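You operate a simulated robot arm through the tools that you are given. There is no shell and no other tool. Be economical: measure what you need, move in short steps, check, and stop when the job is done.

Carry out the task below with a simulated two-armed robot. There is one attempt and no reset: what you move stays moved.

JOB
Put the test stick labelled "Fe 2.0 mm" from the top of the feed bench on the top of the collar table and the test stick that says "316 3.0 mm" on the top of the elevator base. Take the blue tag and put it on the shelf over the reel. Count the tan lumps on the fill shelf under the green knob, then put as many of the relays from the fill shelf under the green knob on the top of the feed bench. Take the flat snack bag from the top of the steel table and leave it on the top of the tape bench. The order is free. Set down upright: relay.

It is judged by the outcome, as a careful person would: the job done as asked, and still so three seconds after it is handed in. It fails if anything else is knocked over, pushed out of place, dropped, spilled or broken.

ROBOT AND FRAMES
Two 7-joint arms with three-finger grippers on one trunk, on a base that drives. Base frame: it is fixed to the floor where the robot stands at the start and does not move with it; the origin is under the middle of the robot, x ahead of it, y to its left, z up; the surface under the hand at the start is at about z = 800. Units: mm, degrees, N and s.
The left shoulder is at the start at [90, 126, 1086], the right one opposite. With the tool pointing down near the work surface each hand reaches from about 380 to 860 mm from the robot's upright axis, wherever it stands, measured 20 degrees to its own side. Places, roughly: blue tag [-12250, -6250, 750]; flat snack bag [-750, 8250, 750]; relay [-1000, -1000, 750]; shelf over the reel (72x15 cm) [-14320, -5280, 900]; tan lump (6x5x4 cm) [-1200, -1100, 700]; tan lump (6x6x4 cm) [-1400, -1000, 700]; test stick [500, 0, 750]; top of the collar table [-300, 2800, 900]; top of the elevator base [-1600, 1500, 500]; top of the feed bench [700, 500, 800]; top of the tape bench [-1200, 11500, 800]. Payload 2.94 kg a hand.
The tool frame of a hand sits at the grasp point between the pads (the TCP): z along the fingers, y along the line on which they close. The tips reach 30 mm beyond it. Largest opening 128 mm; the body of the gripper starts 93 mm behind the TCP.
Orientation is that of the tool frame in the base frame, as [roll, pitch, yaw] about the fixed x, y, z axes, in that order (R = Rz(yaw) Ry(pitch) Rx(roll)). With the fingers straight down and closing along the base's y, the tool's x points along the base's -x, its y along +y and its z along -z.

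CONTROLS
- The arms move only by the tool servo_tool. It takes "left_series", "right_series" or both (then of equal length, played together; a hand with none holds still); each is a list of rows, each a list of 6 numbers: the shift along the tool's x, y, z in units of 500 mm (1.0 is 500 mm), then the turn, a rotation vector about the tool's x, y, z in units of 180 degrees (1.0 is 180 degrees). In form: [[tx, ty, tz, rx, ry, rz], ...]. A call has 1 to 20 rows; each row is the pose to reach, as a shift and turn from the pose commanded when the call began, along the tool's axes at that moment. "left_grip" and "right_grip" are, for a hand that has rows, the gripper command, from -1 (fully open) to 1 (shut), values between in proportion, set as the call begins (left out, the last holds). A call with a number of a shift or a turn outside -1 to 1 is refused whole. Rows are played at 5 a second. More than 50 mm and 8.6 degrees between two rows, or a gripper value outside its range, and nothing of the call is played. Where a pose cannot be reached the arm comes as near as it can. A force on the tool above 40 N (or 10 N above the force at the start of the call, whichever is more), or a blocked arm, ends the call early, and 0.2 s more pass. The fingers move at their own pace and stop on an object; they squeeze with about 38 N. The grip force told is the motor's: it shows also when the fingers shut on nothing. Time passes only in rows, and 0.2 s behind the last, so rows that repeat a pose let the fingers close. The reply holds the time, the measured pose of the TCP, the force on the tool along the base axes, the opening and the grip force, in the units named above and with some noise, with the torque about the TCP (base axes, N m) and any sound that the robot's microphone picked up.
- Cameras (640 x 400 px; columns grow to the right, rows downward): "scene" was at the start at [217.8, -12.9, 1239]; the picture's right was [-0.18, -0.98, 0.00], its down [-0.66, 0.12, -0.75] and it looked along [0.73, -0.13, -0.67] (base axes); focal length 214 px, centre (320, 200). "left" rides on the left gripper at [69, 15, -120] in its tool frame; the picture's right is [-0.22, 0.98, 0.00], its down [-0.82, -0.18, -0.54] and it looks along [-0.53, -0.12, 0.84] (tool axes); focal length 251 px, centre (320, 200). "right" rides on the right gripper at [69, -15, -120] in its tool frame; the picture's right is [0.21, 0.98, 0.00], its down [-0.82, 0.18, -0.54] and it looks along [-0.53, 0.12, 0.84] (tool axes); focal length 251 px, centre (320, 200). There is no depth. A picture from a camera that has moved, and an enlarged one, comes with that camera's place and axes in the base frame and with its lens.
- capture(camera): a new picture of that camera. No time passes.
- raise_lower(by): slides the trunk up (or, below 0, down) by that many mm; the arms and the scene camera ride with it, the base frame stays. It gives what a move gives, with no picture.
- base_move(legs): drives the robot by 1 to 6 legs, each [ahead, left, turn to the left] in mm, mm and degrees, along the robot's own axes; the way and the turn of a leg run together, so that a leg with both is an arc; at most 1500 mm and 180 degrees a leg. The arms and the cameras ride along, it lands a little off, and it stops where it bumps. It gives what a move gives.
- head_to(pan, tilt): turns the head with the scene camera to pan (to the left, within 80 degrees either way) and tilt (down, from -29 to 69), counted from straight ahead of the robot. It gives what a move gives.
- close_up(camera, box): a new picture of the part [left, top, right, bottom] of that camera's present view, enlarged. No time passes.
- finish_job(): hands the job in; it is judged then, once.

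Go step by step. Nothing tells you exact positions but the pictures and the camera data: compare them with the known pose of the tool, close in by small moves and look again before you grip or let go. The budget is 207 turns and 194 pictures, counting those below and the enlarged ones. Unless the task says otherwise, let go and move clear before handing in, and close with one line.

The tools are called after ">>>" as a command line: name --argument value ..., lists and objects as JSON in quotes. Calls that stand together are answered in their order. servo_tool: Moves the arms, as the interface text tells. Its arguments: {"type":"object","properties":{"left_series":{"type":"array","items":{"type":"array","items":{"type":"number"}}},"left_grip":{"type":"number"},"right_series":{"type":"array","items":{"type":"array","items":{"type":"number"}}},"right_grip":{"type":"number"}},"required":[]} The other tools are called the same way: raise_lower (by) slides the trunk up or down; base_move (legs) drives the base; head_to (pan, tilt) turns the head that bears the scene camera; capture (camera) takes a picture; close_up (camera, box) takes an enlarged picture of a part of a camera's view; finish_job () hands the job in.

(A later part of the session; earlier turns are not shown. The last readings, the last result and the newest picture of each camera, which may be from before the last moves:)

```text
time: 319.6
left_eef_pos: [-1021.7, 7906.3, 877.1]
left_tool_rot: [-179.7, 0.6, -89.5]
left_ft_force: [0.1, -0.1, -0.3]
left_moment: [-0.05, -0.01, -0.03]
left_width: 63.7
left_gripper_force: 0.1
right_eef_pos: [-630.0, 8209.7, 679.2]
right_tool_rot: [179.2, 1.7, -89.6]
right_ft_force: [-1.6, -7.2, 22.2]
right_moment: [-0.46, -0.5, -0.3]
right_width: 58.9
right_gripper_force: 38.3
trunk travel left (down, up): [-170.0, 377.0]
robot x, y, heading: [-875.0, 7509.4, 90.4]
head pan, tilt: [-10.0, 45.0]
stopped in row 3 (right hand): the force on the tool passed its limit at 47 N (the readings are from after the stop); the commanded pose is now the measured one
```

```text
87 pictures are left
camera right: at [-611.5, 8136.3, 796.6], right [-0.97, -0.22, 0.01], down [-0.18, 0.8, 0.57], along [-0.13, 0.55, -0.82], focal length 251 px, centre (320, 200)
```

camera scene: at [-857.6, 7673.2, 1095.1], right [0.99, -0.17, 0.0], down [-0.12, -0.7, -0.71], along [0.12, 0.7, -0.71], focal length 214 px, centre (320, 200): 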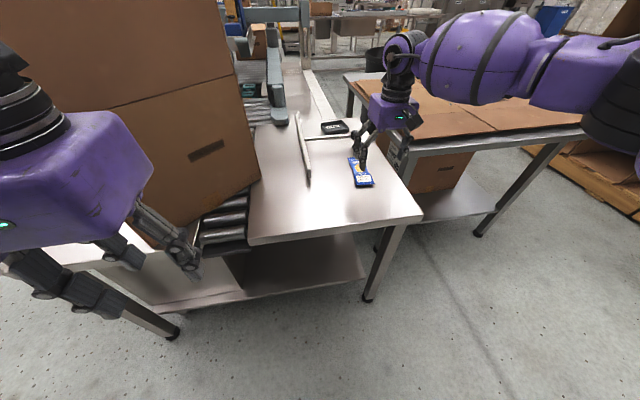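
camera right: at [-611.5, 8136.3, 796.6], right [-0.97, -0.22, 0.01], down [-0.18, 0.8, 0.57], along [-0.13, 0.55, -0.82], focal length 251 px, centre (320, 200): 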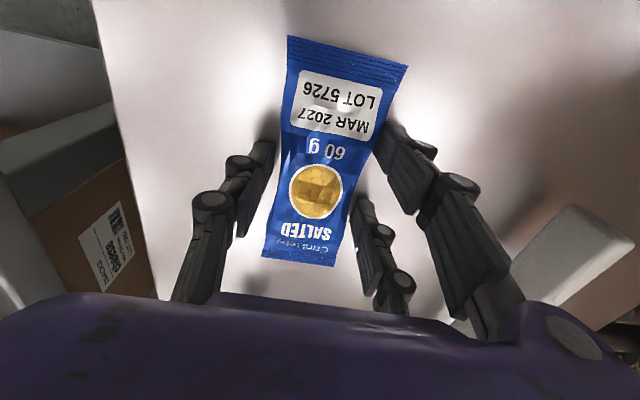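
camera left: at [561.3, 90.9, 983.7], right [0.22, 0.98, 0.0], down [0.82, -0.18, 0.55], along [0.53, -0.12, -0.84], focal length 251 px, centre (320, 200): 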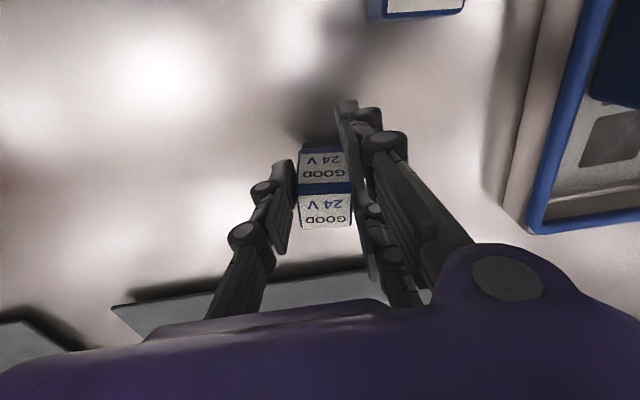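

The fingers have the bag at 59 mm. Lift slowly and check.

>>> servo_tool --right_series '[[0, 0, -0.02, 0, 0, 0], [0, 0, -0.06, 0, 0, 0], [0, 0, -0.12, 0, 0, 0], [0, 0, -0.18, 0, 0, 0]]'

>>> capture --camera "right"

>>> capture --camera "scene"

```text
time: 320.6
left_eef_pos: [-1020.9, 7907.7, 876.5]
left_tool_rot: [-179.7, 0.5, -89.5]
left_ft_force: [-1.1, -0.5, 0.1]
left_moment: [0.03, -0.01, -0.04]
left_width: 64.1
left_gripper_force: 0.1
right_eef_pos: [-629.7, 8207.6, 766.7]
right_tool_rot: [179.4, 1.5, -89.5]
right_ft_force: [-0.1, -0.6, -0.4]
right_moment: [0.01, 0.02, 0.01]
right_width: 58.9
right_gripper_force: 38.0
trunk travel left (down, up): [-170.0, 377.0]
robot x, y, heading: [-871.6, 7508.1, 90.3]
head pan, tilt: [-10.0, 45.0]
```

```text
86 pictures are left
camera right: at [-611.0, 8134.1, 883.4], right [-0.97, -0.22, 0.0], down [-0.18, 0.81, 0.56], along [-0.13, 0.55, -0.83], focal length 251 px, centre (320, 200)
```

right: 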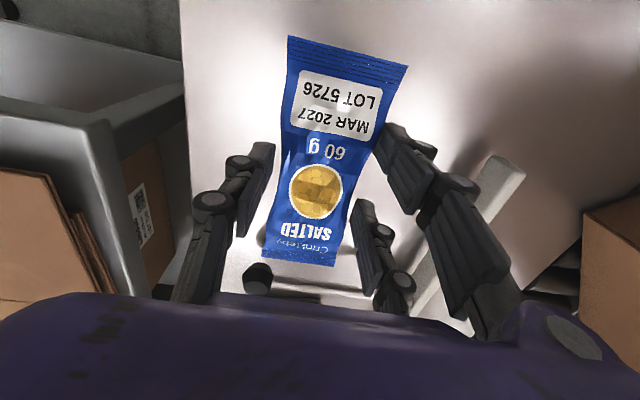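

```text
85 pictures are left
camera scene: at [-860.1, 7767.2, 1095.4], right [0.99, -0.17, 0.0], down [-0.12, -0.7, -0.71], along [0.12, 0.7, -0.71], focal length 214 px, centre (320, 200)
```

scene: 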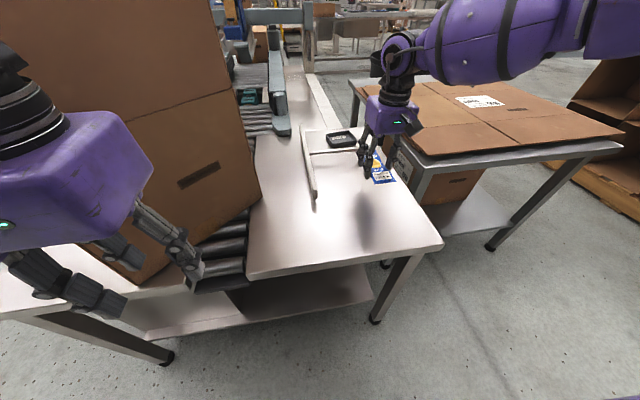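

The bag is held. Lift, pull in, back away from the table and raise the trunk.

>>> servo_tool --right_series '[[0, 0, -0.09, 0, 0, 0], [0.0, 0, -0.18, 0, 0, 0], [0.06, 0, -0.24, 0, 0, 0], [0.15, 0, -0.26, 0, 0, 0], [0.24, 0, -0.26, 0, 0, 0], [0.33, 0, -0.26, 0, 0, 0], [0.42, 0, -0.26, 0, 0, 0], [0.5, 0, -0.26, 0, 0, 0], [0.54, 0, -0.26, 0, 0, 0]]'

>>> base_move --legs '[[-450, 0, 0]]'

>>> raise_lower --by 130

>>> head_to --pan 35 --tilt 15

>>> capture --camera "scene"

```text
time: 322.6
left_eef_pos: [-1021.2, 7908.4, 876.3]
left_tool_rot: [-179.7, 0.6, -89.5]
left_ft_force: [-0.7, -0.2, 0.6]
left_moment: [-0.05, -0.01, -0.02]
left_width: 63.9
left_gripper_force: 0.0
right_eef_pos: [-624.8, 7935.6, 888.9]
right_tool_rot: [179.4, 1.4, -89.3]
right_ft_force: [-0.2, 0.0, -0.3]
right_moment: [0.01, -0.01, 0.0]
right_width: 58.8
right_gripper_force: 38.1
trunk travel left (down, up): [-170.0, 377.0]
robot x, y, heading: [-870.5, 7510.1, 90.5]
head pan, tilt: [-10.0, 45.0]
```

```text
time: 325.3
left_eef_pos: [-1015.6, 7460.4, 875.8]
left_tool_rot: [-179.7, 0.6, -90.3]
left_ft_force: [-0.8, 0.8, -0.1]
left_moment: [0.0, 0.01, -0.02]
left_width: 63.8
left_gripper_force: 0.1
right_eef_pos: [-619.3, 7481.1, 889.1]
right_tool_rot: [179.4, 1.5, -90.3]
right_ft_force: [0.5, -0.5, -1.0]
right_moment: [0.0, -0.01, 0.04]
right_width: 58.8
right_gripper_force: 38.0
trunk travel left (down, up): [-170.0, 377.0]
robot x, y, heading: [-871.9, 7056.4, 89.6]
head pan, tilt: [-10.0, 45.0]
```

```text
time: 326.9
left_eef_pos: [-1016.3, 7459.0, 1005.4]
left_tool_rot: [-179.7, 0.5, -90.3]
left_ft_force: [0.2, 0.0, 0.1]
left_moment: [-0.01, 0.05, -0.01]
left_width: 64.1
left_gripper_force: 0.0
right_eef_pos: [-618.7, 7482.0, 1017.2]
right_tool_rot: [179.3, 1.4, -90.3]
right_ft_force: [0.0, 0.1, -0.5]
right_moment: [-0.04, -0.01, -0.01]
right_width: 58.5
right_gripper_force: 37.7
trunk travel left (down, up): [-300.0, 247.0]
robot x, y, heading: [-871.0, 7058.8, 89.6]
head pan, tilt: [-10.0, 45.0]
```

```text
time: 328.0
left_eef_pos: [-1016.4, 7458.9, 1005.2]
left_tool_rot: [-179.7, 0.6, -90.2]
left_ft_force: [1.0, -0.8, 0.1]
left_moment: [-0.02, 0.03, 0.0]
left_width: 64.2
left_gripper_force: 0.0
right_eef_pos: [-619.1, 7481.8, 1018.5]
right_tool_rot: [179.5, 1.5, -90.2]
right_ft_force: [-1.1, 0.8, -0.3]
right_moment: [-0.06, 0.02, -0.01]
right_width: 58.6
right_gripper_force: 37.8
trunk travel left (down, up): [-300.0, 247.0]
robot x, y, heading: [-872.7, 7058.7, 89.7]
head pan, tilt: [35.0, 15.0]
```

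```text
84 pictures are left
camera scene: at [-924.8, 7271.6, 1281.0], right [0.82, 0.57, 0.0], down [0.15, -0.21, -0.97], along [-0.55, 0.8, -0.26], focal length 214 px, centre (320, 200)
```

scene: 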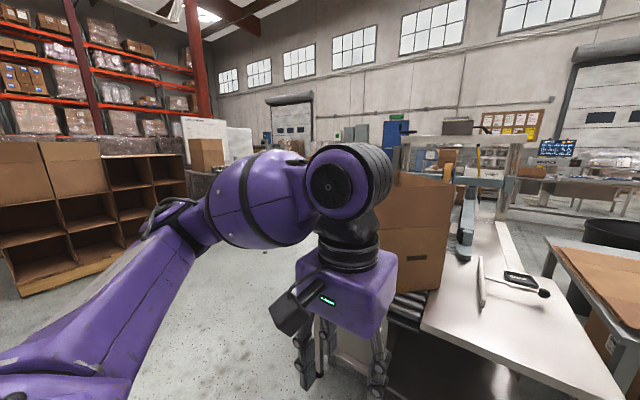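

Strafe left to x≈-2050 (clear of the table), go north, and look for the tape bench.

>>> base_move --legs '[[0, 1180, 0], [1400, 0, 0]]'

>>> head_to --pan -20 --tilt 12

>>> capture --camera "scene"

```text
time: 345.4
left_eef_pos: [-2188.3, 8866.9, 1005.5]
left_tool_rot: [-179.7, 0.5, -90.7]
left_ft_force: [0.1, 0.2, -0.3]
left_moment: [-0.01, -0.02, 0.03]
left_width: 63.8
left_gripper_force: 0.1
right_eef_pos: [-1791.2, 8886.0, 1017.3]
right_tool_rot: [179.4, 1.4, -90.7]
right_ft_force: [0.5, 0.7, -1.0]
right_moment: [-0.02, 0.01, 0.0]
right_width: 58.7
right_gripper_force: 37.6
trunk travel left (down, up): [-300.0, 247.0]
robot x, y, heading: [-2045.0, 8462.5, 89.0]
head pan, tilt: [35.0, 15.0]
```

```text
time: 346.6
left_eef_pos: [-2187.9, 8865.3, 1006.6]
left_tool_rot: [-179.8, 0.6, -90.8]
left_ft_force: [0.2, 0.1, -0.4]
left_moment: [0.01, 0.0, -0.01]
left_width: 63.9
left_gripper_force: 0.0
right_eef_pos: [-1791.3, 8886.7, 1017.2]
right_tool_rot: [179.4, 1.4, -90.7]
right_ft_force: [0.0, -0.8, -0.8]
right_moment: [0.01, 0.01, 0.03]
right_width: 58.8
right_gripper_force: 38.0
trunk travel left (down, up): [-300.0, 247.0]
robot x, y, heading: [-2044.4, 8462.0, 89.1]
head pan, tilt: [-20.0, 12.0]
```

```text
83 pictures are left
camera scene: at [-2013.1, 8687.9, 1286.0], right [0.93, -0.36, 0.0], down [-0.07, -0.19, -0.98], along [0.35, 0.91, -0.21], focal length 214 px, centre (320, 200)
```

scene: 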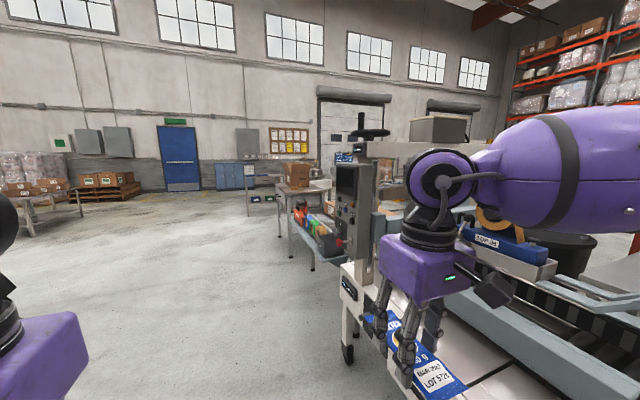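

The tape bench is at about x>-1460, y≈10800–11900. Drive north alongside it and turn to face it.

>>> base_move --legs '[[1450, 0, 1], [1250, 0, 0], [0, 0, -90]]'

>>> head_to --pan 0 --tilt 30

>>> capture --camera "scene"

```text
time: 350.9
left_eef_pos: [-2145.3, 9666.5, 1016.6]
left_tool_rot: [-179.3, 2.3, -95.0]
left_ft_force: [-0.1, 0.9, -0.7]
left_moment: [-0.02, 0.01, 0.0]
left_width: 63.8
left_gripper_force: 0.1
right_eef_pos: [-1751.2, 9657.1, 1043.2]
right_tool_rot: [-178.2, 4.7, -94.1]
right_ft_force: [0.9, 0.6, -0.3]
right_moment: [-0.04, -0.01, 0.02]
right_width: 58.7
right_gripper_force: 37.9
trunk travel left (down, up): [-300.0, 247.0]
robot x, y, heading: [-2024.3, 9282.4, 84.9]
head pan, tilt: [-20.0, 12.0]
stopped in leg 1: the robot was blocked; the commanded pose is now the measured one
```

```text
time: 351.8
left_eef_pos: [-2147.0, 9665.6, 1017.5]
left_tool_rot: [-179.3, 2.4, -94.9]
left_ft_force: [0.1, -0.1, -0.2]
left_moment: [0.03, 0.0, 0.0]
left_width: 64.0
left_gripper_force: 0.0
right_eef_pos: [-1750.6, 9658.0, 1042.3]
right_tool_rot: [-178.2, 4.6, -94.1]
right_ft_force: [-0.8, 0.2, -0.3]
right_moment: [-0.04, 0.03, 0.0]
right_width: 58.7
right_gripper_force: 37.6
trunk travel left (down, up): [-300.0, 247.0]
robot x, y, heading: [-2028.2, 9281.7, 84.8]
head pan, tilt: [0.0, 30.0]
```

```text
82 pictures are left
camera scene: at [-2017.7, 9472.5, 1263.5], right [1.0, -0.09, 0.01], down [-0.04, -0.47, -0.88], along [0.08, 0.88, -0.47], focal length 214 px, centre (320, 200)
```

scene: 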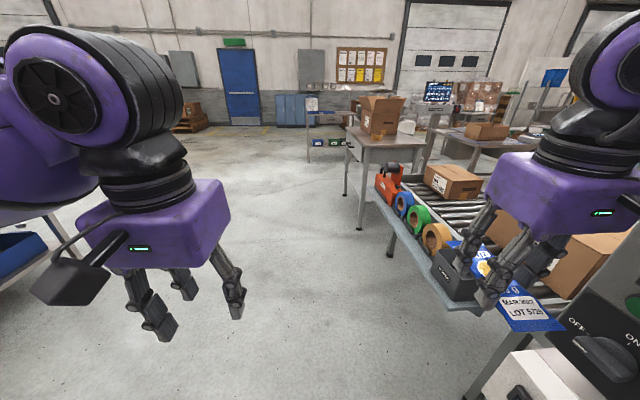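

The right arm touched the taping machine's frame. Back off, move left, and check nothing was moved.

>>> base_move --legs '[[-100, 0, 0], [0, 300, 4]]'

>>> head_to --pan -50 --tilt 15

>>> capture --camera "scene"

>>> capture --camera "right"

```text
time: 355.7
left_eef_pos: [-2465.2, 9600.1, 1006.3]
left_tool_rot: [-179.7, 0.8, -90.4]
left_ft_force: [0.1, -0.1, 0.2]
left_moment: [-0.03, -0.03, -0.02]
left_width: 63.9
left_gripper_force: 0.1
right_eef_pos: [-2069.7, 9621.1, 1025.3]
right_tool_rot: [-179.2, 2.6, -89.8]
right_ft_force: [0.1, 0.1, 0.2]
right_moment: [-0.04, 0.04, 0.05]
right_width: 58.9
right_gripper_force: 37.6
trunk travel left (down, up): [-300.0, 247.0]
robot x, y, heading: [-2321.1, 9198.0, 89.0]
head pan, tilt: [0.0, 30.0]
```

```text
time: 356.8
left_eef_pos: [-2465.1, 9600.0, 1007.2]
left_tool_rot: [-179.8, 0.8, -90.7]
left_ft_force: [-0.3, -0.2, 0.0]
left_moment: [-0.02, 0.02, -0.05]
left_width: 63.9
left_gripper_force: 0.1
right_eef_pos: [-2068.7, 9620.2, 1025.9]
right_tool_rot: [-179.2, 2.6, -89.9]
right_ft_force: [-0.7, -0.6, -0.4]
right_moment: [0.03, -0.03, 0.03]
right_width: 58.7
right_gripper_force: 37.8
trunk travel left (down, up): [-300.0, 247.0]
robot x, y, heading: [-2324.3, 9195.7, 89.2]
head pan, tilt: [-50.0, 15.0]
```

```text
81 pictures are left
camera scene: at [-2249.2, 9393.2, 1281.1], right [0.63, -0.77, 0.0], down [-0.2, -0.16, -0.97], along [0.75, 0.61, -0.26], focal length 214 px, centre (320, 200)
```

scene: 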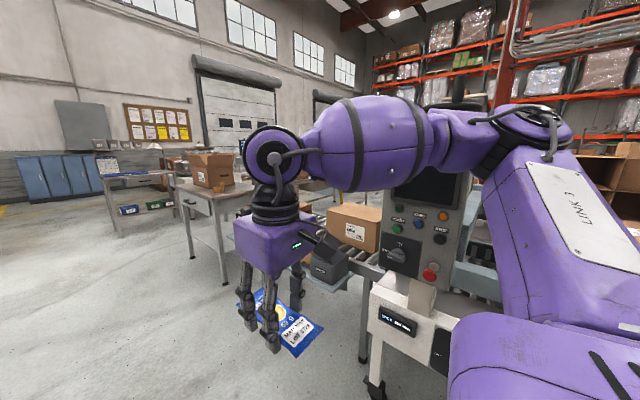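

```text
80 pictures are left
camera right: at [-2054.6, 9545.1, 1142.3], right [-0.98, -0.21, -0.02], down [-0.19, 0.8, 0.57], along [-0.11, 0.56, -0.82], focal length 251 px, centre (320, 200)
```

right: 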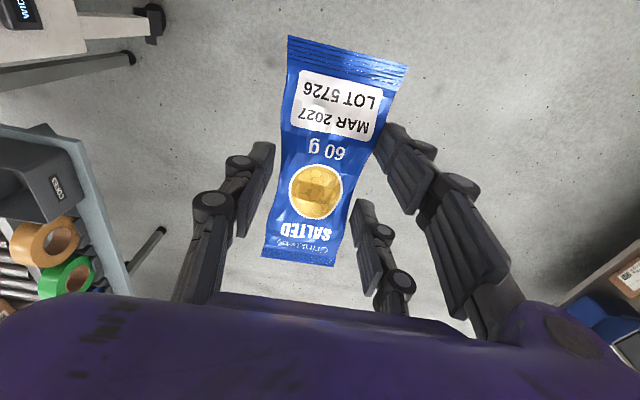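

The panel looks unharmed and the bag is still held. Continue north at x≈-2320, then turn to face the tape bench.

>>> base_move --legs '[[1100, 0, 1], [1050, 0, 0], [0, 0, -90]]'

>>> head_to --pan 0 --tilt 30

>>> capture --camera "scene"

```text
time: 371.2
left_eef_pos: [-1894.8, 11464.7, 1006.1]
left_tool_rot: [-179.8, 0.8, 179.1]
left_ft_force: [-0.2, -0.4, 0.0]
left_moment: [-0.02, 0.01, 0.0]
left_width: 64.0
left_gripper_force: 0.1
right_eef_pos: [-1875.6, 11069.1, 1026.1]
right_tool_rot: [-179.2, 2.6, 179.7]
right_ft_force: [0.8, 0.7, -0.4]
right_moment: [0.01, 0.04, 0.0]
right_width: 58.8
right_gripper_force: 38.1
trunk travel left (down, up): [-300.0, 247.0]
robot x, y, heading: [-2300.9, 11324.3, -1.1]
head pan, tilt: [-50.0, 15.0]
```

```text
time: 372.4
left_eef_pos: [-1893.2, 11465.1, 1005.9]
left_tool_rot: [-179.8, 0.8, 179.1]
left_ft_force: [-0.4, -0.5, -1.3]
left_moment: [0.01, -0.01, -0.03]
left_width: 64.1
left_gripper_force: 0.1
right_eef_pos: [-1874.6, 11068.7, 1026.3]
right_tool_rot: [-179.2, 2.5, 179.7]
right_ft_force: [-0.3, 0.6, -1.2]
right_moment: [-0.01, 0.01, -0.01]
right_width: 58.8
right_gripper_force: 37.9
trunk travel left (down, up): [-300.0, 247.0]
robot x, y, heading: [-2299.7, 11323.4, -1.2]
head pan, tilt: [0.0, 30.0]
```

```text
79 pictures are left
camera scene: at [-2072.2, 11322.6, 1256.9], right [-0.02, -1.0, 0.0], down [-0.5, 0.01, -0.87], along [0.87, -0.02, -0.5], focal length 214 px, centre (320, 200)
```

scene: 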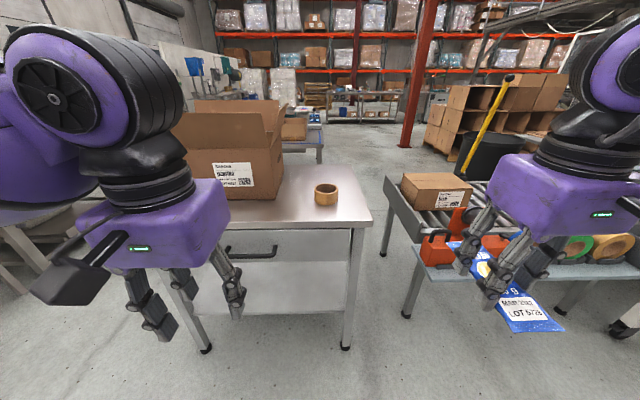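

The bench has free room at its right front, in front of the tape roll. Drive 390 mm closer.

>>> base_move --legs '[[390, 30, 1]]'

>>> head_to --pan -10 --tilt 45

>>> capture --camera "scene"

```text
time: 374.9
left_eef_pos: [-1507.7, 11495.3, 1006.8]
left_tool_rot: [-179.8, 0.7, 179.9]
left_ft_force: [0.3, 0.2, -0.1]
left_moment: [0.01, 0.05, 0.01]
left_width: 64.1
left_gripper_force: 0.0
right_eef_pos: [-1483.4, 11101.3, 1025.3]
right_tool_rot: [-179.3, 2.5, -179.4]
right_ft_force: [-0.2, -0.1, -1.3]
right_moment: [0.01, 0.0, -0.02]
right_width: 58.8
right_gripper_force: 37.9
trunk travel left (down, up): [-300.0, 247.0]
robot x, y, heading: [-1908.3, 11349.7, -0.3]
head pan, tilt: [0.0, 30.0]
```

```text
time: 375.6
left_eef_pos: [-1507.9, 11495.9, 1007.0]
left_tool_rot: [-179.7, 0.8, 179.9]
left_ft_force: [0.3, 0.5, -0.5]
left_moment: [0.01, 0.03, 0.0]
left_width: 64.1
left_gripper_force: 0.1
right_eef_pos: [-1482.2, 11100.0, 1026.6]
right_tool_rot: [-179.2, 2.5, -179.3]
right_ft_force: [0.1, 0.2, -1.6]
right_moment: [0.0, -0.01, 0.04]
right_width: 58.6
right_gripper_force: 38.5
trunk travel left (down, up): [-300.0, 247.0]
robot x, y, heading: [-1906.1, 11352.8, -0.7]
head pan, tilt: [-10.0, 45.0]
```

```text
78 pictures are left
camera scene: at [-1694.5, 11337.1, 1234.4], right [-0.18, -0.98, 0.0], down [-0.7, 0.13, -0.71], along [0.7, -0.13, -0.71], focal length 214 px, centre (320, 200)
```

scene: 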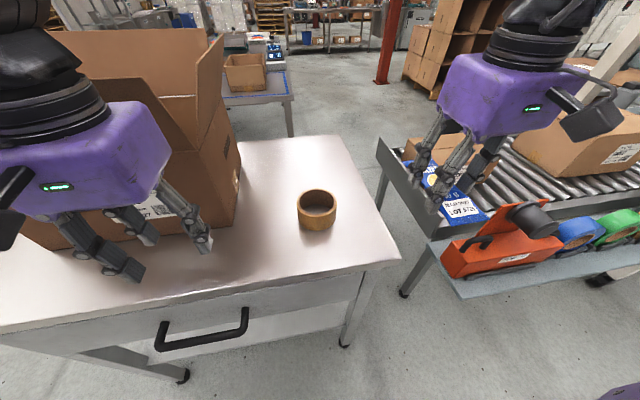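

The tape roll is at [-1344,11277]; behind it there's ample room. Carry the bag to [-1185,11225] and lower part-way.

>>> servo_tool --right_series '[[-0.08, 0.05, 0, 0, 0, 0], [-0.16, 0.1, 0, 0, 0, 0], [-0.24, 0.15, 0, 0, 0, 0], [-0.32, 0.2, 0, 0, 0, 0], [-0.4, 0.24, 0, 0, 0, 0], [-0.49, 0.244, 0, 0, 0, 0], [-0.57, 0.244, 0, 0, 0, 0], [-0.595, 0.244, 0.08, 0, 0, 0], [-0.595, 0.244, 0.16, 0, 0, 0], [-0.595, 0.244, 0.22, 0, 0, 0], [-0.595, 0.244, 0.22, 0, 0, 0]]'

>>> capture --camera "scene"

>>> capture --camera "right"

```text
time: 378.0
left_eef_pos: [-1508.2, 11496.0, 1007.8]
left_tool_rot: [-179.8, 0.7, 179.8]
left_ft_force: [0.0, 0.3, 0.1]
left_moment: [0.01, -0.04, 0.0]
left_width: 64.2
left_gripper_force: 0.1
right_eef_pos: [-1252.2, 11145.6, 963.9]
right_tool_rot: [-179.3, 2.6, -179.4]
right_ft_force: [0.1, 0.5, 0.4]
right_moment: [-0.01, -0.01, 0.02]
right_width: 58.4
right_gripper_force: 38.0
right hand out of reach, approached as far as the arm can: row 5, 6, 7, 8, 9, 10, 11
trunk travel left (down, up): [-300.0, 247.0]
robot x, y, heading: [-1913.6, 11351.6, -0.5]
head pan, tilt: [-10.0, 45.0]
```

```text
77 pictures are left
camera scene: at [-1694.9, 11337.3, 1234.4], right [-0.18, -0.98, 0.0], down [-0.7, 0.13, -0.71], along [0.7, -0.13, -0.71], focal length 214 px, centre (320, 200)
```

scene: 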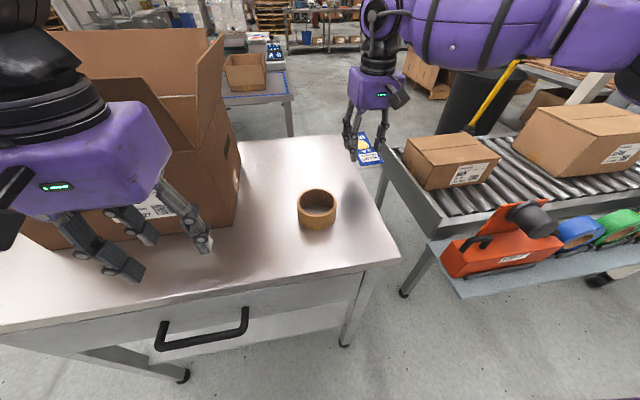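

```text
76 pictures are left
camera right: at [-1325.3, 11129.2, 1080.0], right [-0.22, 0.97, -0.02], down [0.79, 0.2, 0.58], along [0.57, 0.11, -0.82], focal length 251 px, centre (320, 200)
```

right: 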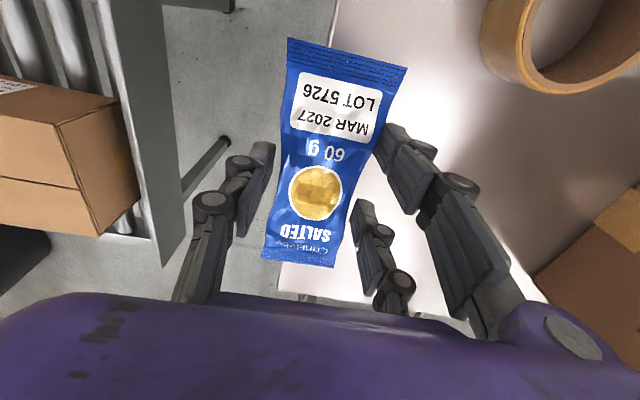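

Reach is better lower down. Lower first here, then shift into place.

>>> servo_tool --right_series '[[0, 0, 0.08, 0, 0, 0], [0, 0, 0.15, 0, 0, 0], [-0.05, 0.06, 0.15, 0, 0, 0], [-0.1, 0.12, 0.15, 0, 0, 0], [-0.134, 0.16, 0.15, 0, 0, 0], [-0.134, 0.16, 0.15, 0, 0, 0]]'

>>> capture --camera "right"

>>> capture --camera "scene"

```text
time: 379.4
left_eef_pos: [-1507.3, 11497.1, 1006.9]
left_tool_rot: [-179.8, 0.8, 179.9]
left_ft_force: [0.2, 0.3, -0.1]
left_moment: [0.01, 0.01, 0.03]
left_width: 64.1
left_gripper_force: 0.1
right_eef_pos: [-1254.8, 11142.0, 892.3]
right_tool_rot: [-179.2, 2.5, -179.5]
right_ft_force: [0.6, 0.6, -0.3]
right_moment: [0.0, 0.02, 0.02]
right_width: 58.7
right_gripper_force: 38.2
right hand out of reach, approached as far as the arm can: row 1, 2, 3, 4, 5, 6
trunk travel left (down, up): [-300.0, 247.0]
robot x, y, heading: [-1909.9, 11353.3, -0.1]
head pan, tilt: [-10.0, 45.0]
```

```text
75 pictures are left
camera right: at [-1327.2, 11126.3, 1008.1], right [-0.22, 0.97, -0.02], down [0.79, 0.2, 0.57], along [0.56, 0.11, -0.82], focal length 251 px, centre (320, 200)
```

right: 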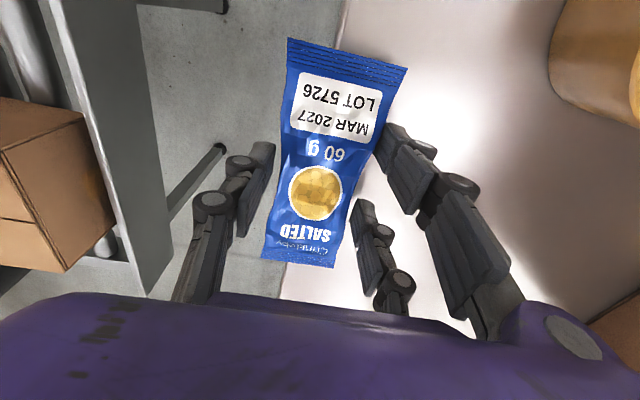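

```text
74 pictures are left
camera scene: at [-1694.3, 11337.1, 1234.3], right [-0.18, -0.98, 0.0], down [-0.7, 0.13, -0.71], along [0.7, -0.13, -0.71], focal length 214 px, centre (320, 200)
```

scene: 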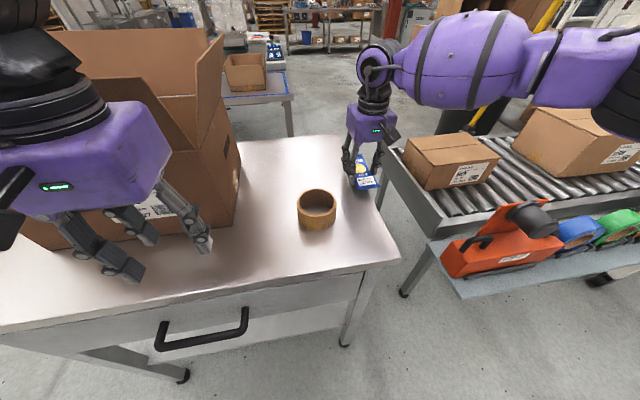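

The arm is at its limit; shift the base a little instead (45 ahead, 75 left), with the bag raised above the roll.

>>> servo_tool --right_series '[[0, 0, -0.08, 0, 0, 0], [0, 0, -0.12, 0, 0, 0]]'

>>> base_move --legs '[[50, 0, 0], [0, 75, 0]]'

>>> capture --camera "scene"

>>> capture --camera "right"

```text
time: 380.0
left_eef_pos: [-1507.8, 11494.9, 1007.0]
left_tool_rot: [-179.9, 0.8, 179.9]
left_ft_force: [0.4, -0.2, -1.1]
left_moment: [-0.02, -0.01, -0.03]
left_width: 64.1
left_gripper_force: 0.1
right_eef_pos: [-1257.3, 11144.8, 950.3]
right_tool_rot: [-179.2, 2.5, -179.5]
right_ft_force: [-0.3, 0.0, -0.6]
right_moment: [-0.01, 0.01, -0.02]
right_width: 58.6
right_gripper_force: 38.2
trunk travel left (down, up): [-300.0, 247.0]
robot x, y, heading: [-1909.4, 11347.3, -0.3]
head pan, tilt: [-10.0, 45.0]
```

```text
time: 381.9
left_eef_pos: [-1458.2, 11570.6, 1006.0]
left_tool_rot: [-179.6, 0.7, 179.8]
left_ft_force: [-0.4, 0.3, 0.4]
left_moment: [-0.03, 0.03, -0.01]
left_width: 64.1
left_gripper_force: 0.0
right_eef_pos: [-1209.0, 11218.6, 949.5]
right_tool_rot: [-179.2, 2.6, -179.4]
right_ft_force: [-0.6, 1.1, -1.0]
right_moment: [0.03, 0.02, -0.03]
right_width: 58.6
right_gripper_force: 37.8
trunk travel left (down, up): [-300.0, 247.0]
robot x, y, heading: [-1859.7, 11424.4, -0.2]
head pan, tilt: [-10.0, 45.0]
```

```text
73 pictures are left
camera scene: at [-1644.7, 11411.0, 1234.3], right [-0.18, -0.98, 0.0], down [-0.7, 0.13, -0.71], along [0.7, -0.13, -0.71], focal length 214 px, centre (320, 200)
```

scene: 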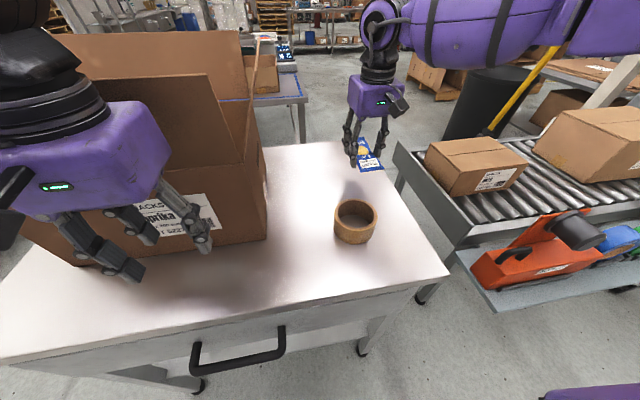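

```text
72 pictures are left
camera right: at [-1280.7, 11202.9, 1066.8], right [-0.22, 0.97, -0.02], down [0.79, 0.2, 0.57], along [0.56, 0.11, -0.82], focal length 251 px, centre (320, 200)
```

right: 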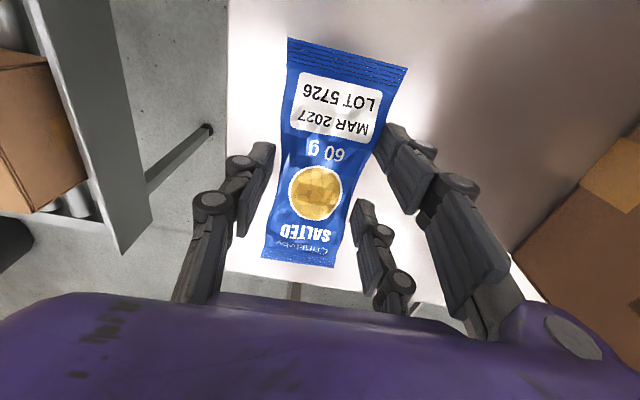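

The bag is now over the bench. Lower, with fine rows near the surface.

>>> servo_tool --right_series '[[0, 0, 0.08, 0, 0, 0], [0, 0, 0.15, 0, 0, 0], [0, 0, 0.17, 0, 0, 0], [0, 0, 0.18, 0, 0, 0], [0, 0, 0.186, 0, 0, 0], [0, 0, 0.192, 0, 0, 0], [0, 0, 0.198, 0, 0, 0], [0, 0, 0.204, 0, 0, 0], [0, 0, 0.21, 0, 0, 0], [0, 0, 0.216, 0, 0, 0], [0, 0, 0.222, 0, 0, 0], [0, 0, 0.228, 0, 0, 0], [0, 0, 0.234, 0, 0, 0], [0, 0, 0.24, 0, 0, 0], [0, 0, 0.246, 0, 0, 0], [0, 0, 0.252, 0, 0, 0], [0, 0, 0.258, 0, 0, 0], [0, 0, 0.264, 0, 0, 0]]'

>>> close_up --camera "scene" --box '[300, 100, 460, 220]'

```text
time: 382.6
left_eef_pos: [-1459.8, 11569.6, 1007.7]
left_tool_rot: [-179.8, 0.7, 179.8]
left_ft_force: [1.1, 0.2, 0.1]
left_moment: [0.03, 0.05, 0.02]
left_width: 64.0
left_gripper_force: 0.0
right_eef_pos: [-1201.8, 11212.0, 880.7]
right_tool_rot: [-179.9, 3.7, -179.6]
right_ft_force: [-8.2, -2.9, 24.3]
right_moment: [0.83, 1.26, 0.36]
right_width: 58.6
right_gripper_force: 38.3
right hand out of reach, approached as far as the arm can: row 2, 3
trunk travel left (down, up): [-300.0, 247.0]
robot x, y, heading: [-1860.6, 11420.6, 0.1]
head pan, tilt: [-10.0, 45.0]
stopped in row 3 (right hand): the force on the tool passed its limit at 45 N (the readings are from after the stop); the commanded pose is now the measured one
```

```text
3.33 times, centred on (380, 160) of scene
camera zoom: at [-1646.2, 11410.4, 1234.6], right [-0.18, -0.98, 0.0], down [-0.69, 0.13, -0.71], along [0.7, -0.13, -0.71], focal length 715 px, centre (120, 333)
```

zoom: 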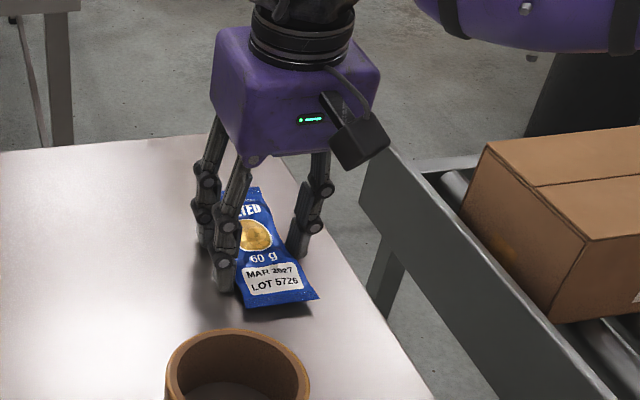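

Contact (bench top ≈ 840). Open the fingers and rise.

>>> servo_tool --right_series '[[0, 0, -0.004, 0, 0, 0], [0, 0, -0.006, 0, 0, 0], [0, 0, -0.006, 0, 0, 0]]' --right_grip -0.4

>>> servo_tool --right_series '[[0, 0, -0.06, 0, 0, 0], [0, 0, -0.14, 0, 0, 0], [0, -0.06, -0.2, 0, 0, 0], [0.06, -0.12, -0.22, 0, 0, 0], [0.13, -0.17, -0.23, 0, 0, 0], [0.21, -0.21, -0.24, 0, 0, 0], [0.29, -0.24, -0.25, 0, 0, 0], [0.38, -0.25, -0.26, 0, 0, 0], [0.46, -0.25, -0.27, 0, 0, 0]]'

>>> capture --camera "scene"

```text
time: 383.4
left_eef_pos: [-1457.7, 11570.2, 1005.9]
left_tool_rot: [-179.9, 0.8, 179.9]
left_ft_force: [0.2, -0.6, 0.2]
left_moment: [0.0, -0.02, -0.02]
left_width: 64.1
left_gripper_force: 0.0
right_eef_pos: [-1201.1, 11210.8, 881.2]
right_tool_rot: [-179.7, 3.5, -179.6]
right_ft_force: [-0.9, 1.0, -1.0]
right_moment: [0.0, -0.01, 0.0]
right_width: 89.9
right_gripper_force: 0.0
trunk travel left (down, up): [-300.0, 247.0]
robot x, y, heading: [-1860.3, 11424.1, -0.4]
head pan, tilt: [-10.0, 45.0]
```

```text
time: 385.4
left_eef_pos: [-1459.2, 11569.9, 1006.9]
left_tool_rot: [-179.8, 0.9, 179.9]
left_ft_force: [0.2, 0.3, 0.1]
left_moment: [-0.01, -0.03, 0.0]
left_width: 64.0
left_gripper_force: 0.0
right_eef_pos: [-1440.2, 11086.8, 1003.1]
right_tool_rot: [-179.7, 3.6, -179.4]
right_ft_force: [-0.9, 1.0, -0.1]
right_moment: [0.03, 0.01, 0.0]
right_width: 89.7
right_gripper_force: 0.1
trunk travel left (down, up): [-300.0, 247.0]
robot x, y, heading: [-1860.7, 11420.1, -0.0]
head pan, tilt: [-10.0, 45.0]
```

```text
70 pictures are left
camera scene: at [-1645.1, 11410.4, 1234.4], right [-0.18, -0.98, 0.0], down [-0.7, 0.13, -0.71], along [0.7, -0.13, -0.71], focal length 214 px, centre (320, 200)
```

scene: 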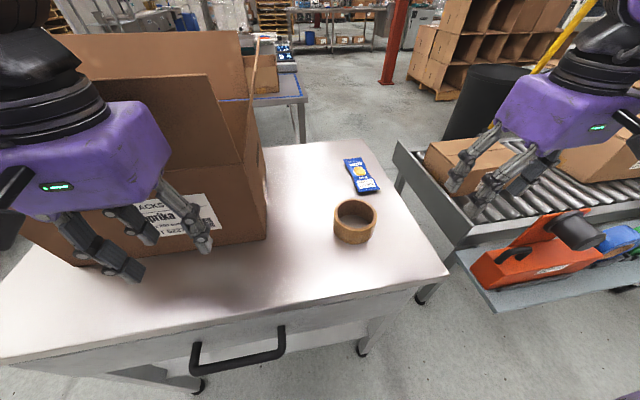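

The bag lies flat on the tape bench. Now head for the blue tag: retrace the known way back south.

>>> base_move --legs '[[-470, 0, 0], [0, 0, -90], [1450, 0, 0], [700, 0, 0]]'

```text
time: 402.3
left_eef_pos: [-2206.9, 8895.5, 1005.8]
left_tool_rot: [-179.9, 0.9, 89.9]
left_ft_force: [0.4, 0.9, -0.5]
left_moment: [-0.01, -0.02, 0.02]
left_width: 64.1
left_gripper_force: 0.1
right_eef_pos: [-2690.4, 8876.8, 1003.7]
right_tool_rot: [-179.8, 3.5, 90.4]
right_ft_force: [0.2, -0.3, 0.1]
right_moment: [0.02, 0.0, 0.01]
right_width: 89.5
right_gripper_force: 0.0
trunk travel left (down, up): [-300.0, 247.0]
robot x, y, heading: [-2349.6, 9297.8, -90.7]
head pan, tilt: [-10.0, 45.0]
```

>>> base_move --legs '[[1100, 100, 0], [1150, 100, 0]]'

>>> head_to --pan -40 --tilt 12

>>> capture --camera "scene"

```text
time: 413.6
left_eef_pos: [-2053.6, 6604.1, 1006.9]
left_tool_rot: [-179.9, 0.8, 89.5]
left_ft_force: [-0.6, 0.5, 0.2]
left_moment: [0.03, -0.02, -0.03]
left_width: 64.0
left_gripper_force: 0.0
right_eef_pos: [-2539.0, 6589.8, 1003.7]
right_tool_rot: [-179.7, 3.5, 89.9]
right_ft_force: [-0.3, -0.2, -0.1]
right_moment: [0.04, -0.03, 0.02]
right_width: 89.5
right_gripper_force: 0.0
trunk travel left (down, up): [-300.0, 247.0]
robot x, y, heading: [-2196.2, 7006.3, -90.8]
head pan, tilt: [-10.0, 45.0]
```

```text
time: 414.6
left_eef_pos: [-2053.6, 6604.3, 1007.1]
left_tool_rot: [-179.8, 0.8, 89.5]
left_ft_force: [-0.1, -0.7, -1.1]
left_moment: [-0.01, 0.04, 0.02]
left_width: 64.0
left_gripper_force: 0.0
right_eef_pos: [-2537.7, 6589.3, 1002.5]
right_tool_rot: [-179.8, 3.5, 89.9]
right_ft_force: [0.0, -0.1, -0.1]
right_moment: [-0.01, 0.03, 0.01]
right_width: 89.6
right_gripper_force: 0.1
trunk travel left (down, up): [-300.0, 247.0]
robot x, y, heading: [-2194.0, 7003.6, -90.5]
head pan, tilt: [-40.0, 12.0]
```

```text
69 pictures are left
camera scene: at [-2259.4, 6802.0, 1285.9], right [-0.76, 0.65, 0.0], down [0.14, 0.16, -0.98], along [-0.64, -0.74, -0.21], focal length 214 px, centre (320, 200)
```

scene: 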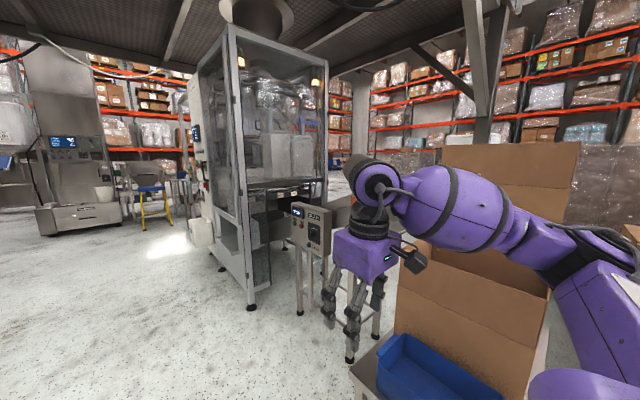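

There's a passage right here between belt and post. I'll turn west and sidestep south through it.

>>> base_move --legs '[[0, 0, -89.5], [0, 250, 0]]'

>>> head_to --pan 60 --tilt 25

>>> capture --camera "scene"

```text
time: 421.2
left_eef_pos: [-2609.6, 6621.3, 1006.6]
left_tool_rot: [-179.7, 0.8, -1.5]
left_ft_force: [0.3, 0.3, 0.0]
left_moment: [0.0, 0.0, 0.02]
left_width: 64.1
left_gripper_force: 0.1
right_eef_pos: [-2616.0, 7103.8, 1003.6]
right_tool_rot: [-179.7, 3.5, -1.1]
right_ft_force: [0.5, 0.4, 0.1]
right_moment: [0.01, -0.03, 0.01]
right_width: 89.8
right_gripper_force: 0.1
trunk travel left (down, up): [-300.0, 247.0]
robot x, y, heading: [-2201.0, 6757.5, 178.3]
head pan, tilt: [-40.0, 12.0]
```

```text
time: 423.0
left_eef_pos: [-2609.2, 6618.9, 1006.6]
left_tool_rot: [-179.8, 0.8, -1.6]
left_ft_force: [0.7, -0.8, 0.8]
left_moment: [0.01, -0.01, 0.03]
left_width: 64.1
left_gripper_force: 0.0
right_eef_pos: [-2615.4, 7104.9, 1003.4]
right_tool_rot: [-179.6, 3.5, -1.1]
right_ft_force: [-0.5, 0.2, 0.1]
right_moment: [0.0, 0.01, -0.01]
right_width: 89.8
right_gripper_force: 0.0
trunk travel left (down, up): [-300.0, 247.0]
robot x, y, heading: [-2203.2, 6756.4, 178.0]
head pan, tilt: [60.0, 25.0]
```

```text
68 pictures are left
camera scene: at [-2388.6, 6682.8, 1264.9], right [-0.85, 0.53, 0.0], down [0.22, 0.36, -0.91], along [-0.48, -0.77, -0.42], focal length 214 px, centre (320, 200)
```

scene: 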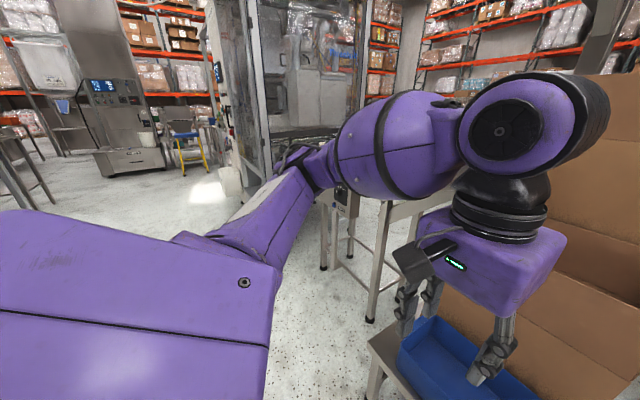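

Clear: continue sidestepping south, then turn to face south and look.

>>> base_move --legs '[[30, 800, 2], [30, 800, 0], [0, 300, 0], [0, 0, 90]]'

>>> head_to --pan -25 --tilt 12

>>> capture --camera "scene"

```text
time: 441.6
left_eef_pos: [-2593.2, 4581.6, 1006.4]
left_tool_rot: [-179.7, 1.0, 19.2]
left_ft_force: [0.0, -0.4, 0.5]
left_moment: [-0.01, 0.02, 0.02]
left_width: 64.0
left_gripper_force: 0.0
right_eef_pos: [-2764.4, 5033.1, 1006.0]
right_tool_rot: [-179.4, 2.9, 20.0]
right_ft_force: [11.0, -1.6, 3.7]
right_moment: [0.18, 1.38, 0.17]
right_width: 89.6
right_gripper_force: 0.0
trunk travel left (down, up): [-300.0, 247.0]
robot x, y, heading: [-2263.2, 4851.4, -161.3]
head pan, tilt: [60.0, 25.0]
stopped in leg 4: the force on the tool passed its limit at 109 N (the readings are from after the stop); the commanded pose is now the measured one
```

```text
time: 443.2
left_eef_pos: [-2591.5, 4582.4, 1006.3]
left_tool_rot: [-179.7, 0.8, 19.2]
left_ft_force: [-0.6, 0.3, 0.1]
left_moment: [0.03, -0.06, 0.01]
left_width: 63.6
left_gripper_force: 0.1
right_eef_pos: [-2764.8, 5031.9, 1004.3]
right_tool_rot: [-179.3, 2.9, 19.9]
right_ft_force: [14.4, -2.7, 4.9]
right_moment: [0.4, 1.9, 0.27]
right_width: 89.7
right_gripper_force: 0.0
trunk travel left (down, up): [-300.0, 247.0]
robot x, y, heading: [-2263.4, 4852.2, -161.2]
head pan, tilt: [-25.0, 12.0]
```

```text
67 pictures are left
camera scene: at [-2482.1, 4819.1, 1286.4], right [0.1, 0.99, 0.0], down [0.2, -0.02, -0.98], along [-0.97, 0.1, -0.21], focal length 214 px, centre (320, 200)
```

scene: 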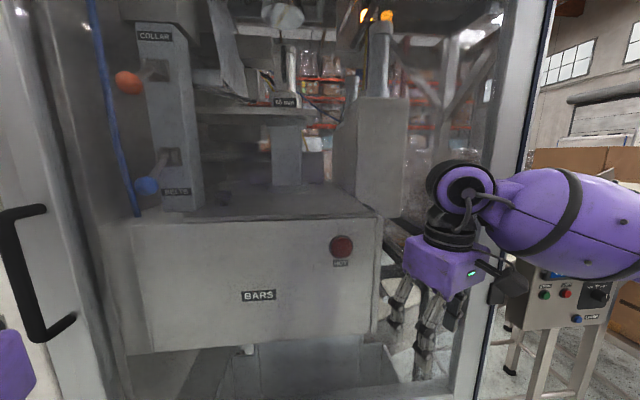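

The turning right hand touched the machine's glass front; I retreat straight away from it, then turn with enough room.

>>> base_move --legs '[[-100, 34, 0], [-300, 103, 0], [0, 0, 71]]'

>>> head_to --pan -50 --tilt 12

>>> capture --camera "scene"

>>> head_to --pan 0 --tilt 15

>>> capture --camera "scene"

```text
time: 449.1
left_eef_pos: [-1702.5, 4449.5, 1006.4]
left_tool_rot: [-179.8, 0.8, 88.8]
left_ft_force: [-0.8, -0.2, 0.6]
left_moment: [-0.01, -0.06, -0.03]
left_width: 64.2
left_gripper_force: 0.1
right_eef_pos: [-2186.3, 4445.6, 1003.3]
right_tool_rot: [-179.4, 2.8, 89.5]
right_ft_force: [-0.2, -1.3, -0.5]
right_moment: [0.01, -0.01, -0.02]
right_width: 89.6
right_gripper_force: 0.0
trunk travel left (down, up): [-300.0, 247.0]
robot x, y, heading: [-1837.2, 4854.1, -91.6]
head pan, tilt: [-25.0, 12.0]
```

```text
time: 450.0
left_eef_pos: [-1702.5, 4451.2, 1007.1]
left_tool_rot: [-179.8, 0.8, 88.8]
left_ft_force: [0.0, 0.7, -0.2]
left_moment: [-0.01, 0.0, 0.0]
left_width: 63.8
left_gripper_force: 0.0
right_eef_pos: [-2186.6, 4445.6, 1002.3]
right_tool_rot: [-179.5, 2.9, 89.5]
right_ft_force: [0.4, 0.6, -0.5]
right_moment: [-0.05, -0.02, -0.01]
right_width: 89.7
right_gripper_force: 0.0
trunk travel left (down, up): [-300.0, 247.0]
robot x, y, heading: [-1839.1, 4857.2, -91.7]
head pan, tilt: [-50.0, 12.0]
```

```text
66 pictures are left
camera scene: at [-1916.6, 4662.9, 1286.0], right [-0.62, 0.78, 0.0], down [0.16, 0.13, -0.98], along [-0.76, -0.61, -0.21], focal length 214 px, centre (320, 200)
```

scene: 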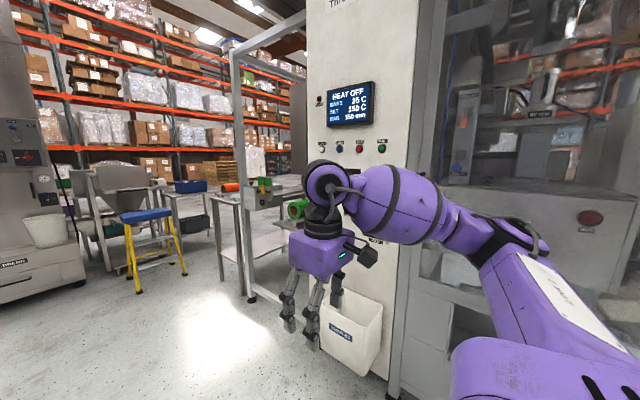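

```text
time: 451.2
left_eef_pos: [-1700.9, 4450.1, 1006.9]
left_tool_rot: [-179.8, 0.8, 88.7]
left_ft_force: [0.9, 0.5, 0.7]
left_moment: [0.0, -0.02, 0.01]
left_width: 64.0
left_gripper_force: 0.0
right_eef_pos: [-2185.7, 4446.3, 1002.9]
right_tool_rot: [-179.5, 2.8, 89.5]
right_ft_force: [-0.5, -0.3, 0.2]
right_moment: [0.02, -0.01, -0.01]
right_width: 89.4
right_gripper_force: 0.0
trunk travel left (down, up): [-300.0, 247.0]
robot x, y, heading: [-1837.2, 4853.6, -91.6]
head pan, tilt: [0.0, 15.0]
```

```text
65 pictures are left
camera scene: at [-1846.2, 4627.7, 1281.1], right [-1.0, 0.03, 0.0], down [0.01, 0.26, -0.97], along [-0.03, -0.97, -0.26], focal length 214 px, centre (320, 200)
```

scene: 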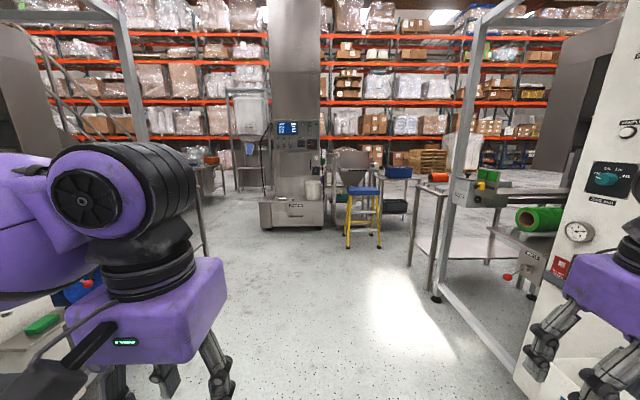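

Drive south: to [-1330,2150], then sidestep east into the aisle, then south.

>>> base_move --legs '[[1350, 450, 1], [1300, 80, 0]]'

```text
time: 464.3
left_eef_pos: [-1171.9, 1827.8, 1006.7]
left_tool_rot: [-179.8, 0.8, 91.3]
left_ft_force: [-0.1, 0.0, 1.1]
left_moment: [-0.02, 0.01, -0.02]
left_width: 64.0
left_gripper_force: 0.0
right_eef_pos: [-1654.9, 1799.7, 1003.0]
right_tool_rot: [-179.4, 2.8, 92.0]
right_ft_force: [0.0, -0.6, -0.3]
right_moment: [0.04, -0.01, 0.02]
right_width: 89.6
right_gripper_force: 0.0
trunk travel left (down, up): [-300.0, 247.0]
robot x, y, heading: [-1328.8, 2222.5, -88.8]
head pan, tilt: [0.0, 15.0]
```

>>> base_move --legs '[[50, 0, 0], [0, 900, -1], [1050, 0, 0], [1150, 0, 0], [0, 0, -90]]'

>>> head_to --pan 0 --tilt 10

>>> capture --camera "scene"

```text
time: 487.2
left_eef_pos: [-787.0, -157.9, 1006.1]
left_tool_rot: [-179.8, 0.8, 1.5]
left_ft_force: [0.3, 0.0, 0.6]
left_moment: [-0.03, 0.03, 0.01]
left_width: 64.2
left_gripper_force: 0.1
right_eef_pos: [-814.5, 325.7, 1003.7]
right_tool_rot: [-179.4, 2.8, 2.2]
right_ft_force: [-0.1, 0.6, -0.5]
right_moment: [0.01, 0.04, -0.01]
right_width: 89.7
right_gripper_force: 0.0
trunk travel left (down, up): [-300.0, 247.0]
robot x, y, heading: [-387.4, -4.0, -178.9]
head pan, tilt: [0.0, 15.0]
```

```text
time: 487.9
left_eef_pos: [-785.9, -156.8, 1006.2]
left_tool_rot: [-179.7, 0.8, 1.6]
left_ft_force: [-0.2, 0.4, 0.3]
left_moment: [-0.01, -0.02, 0.05]
left_width: 64.1
left_gripper_force: 0.0
right_eef_pos: [-814.9, 325.0, 1002.8]
right_tool_rot: [-179.4, 2.8, 2.2]
right_ft_force: [0.3, -0.8, -0.2]
right_moment: [-0.04, 0.05, -0.04]
right_width: 89.7
right_gripper_force: 0.1
trunk travel left (down, up): [-300.0, 247.0]
robot x, y, heading: [-387.7, -0.1, -178.9]
head pan, tilt: [0.0, 10.0]
```

```text
64 pictures are left
camera scene: at [-618.0, -4.1, 1289.2], right [-0.02, 1.0, 0.0], down [0.17, 0.0, -0.98], along [-0.98, -0.02, -0.17], focal length 214 px, centre (320, 200)
```

scene: 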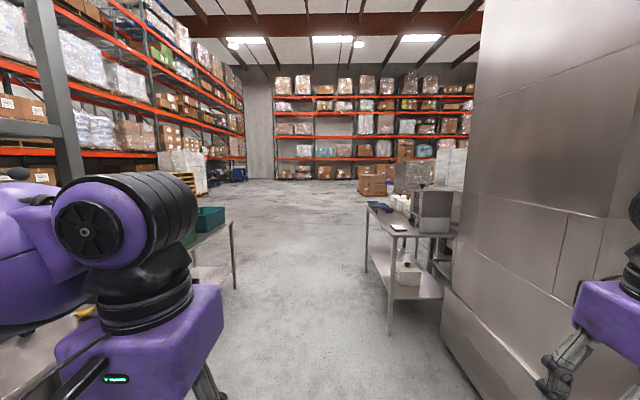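

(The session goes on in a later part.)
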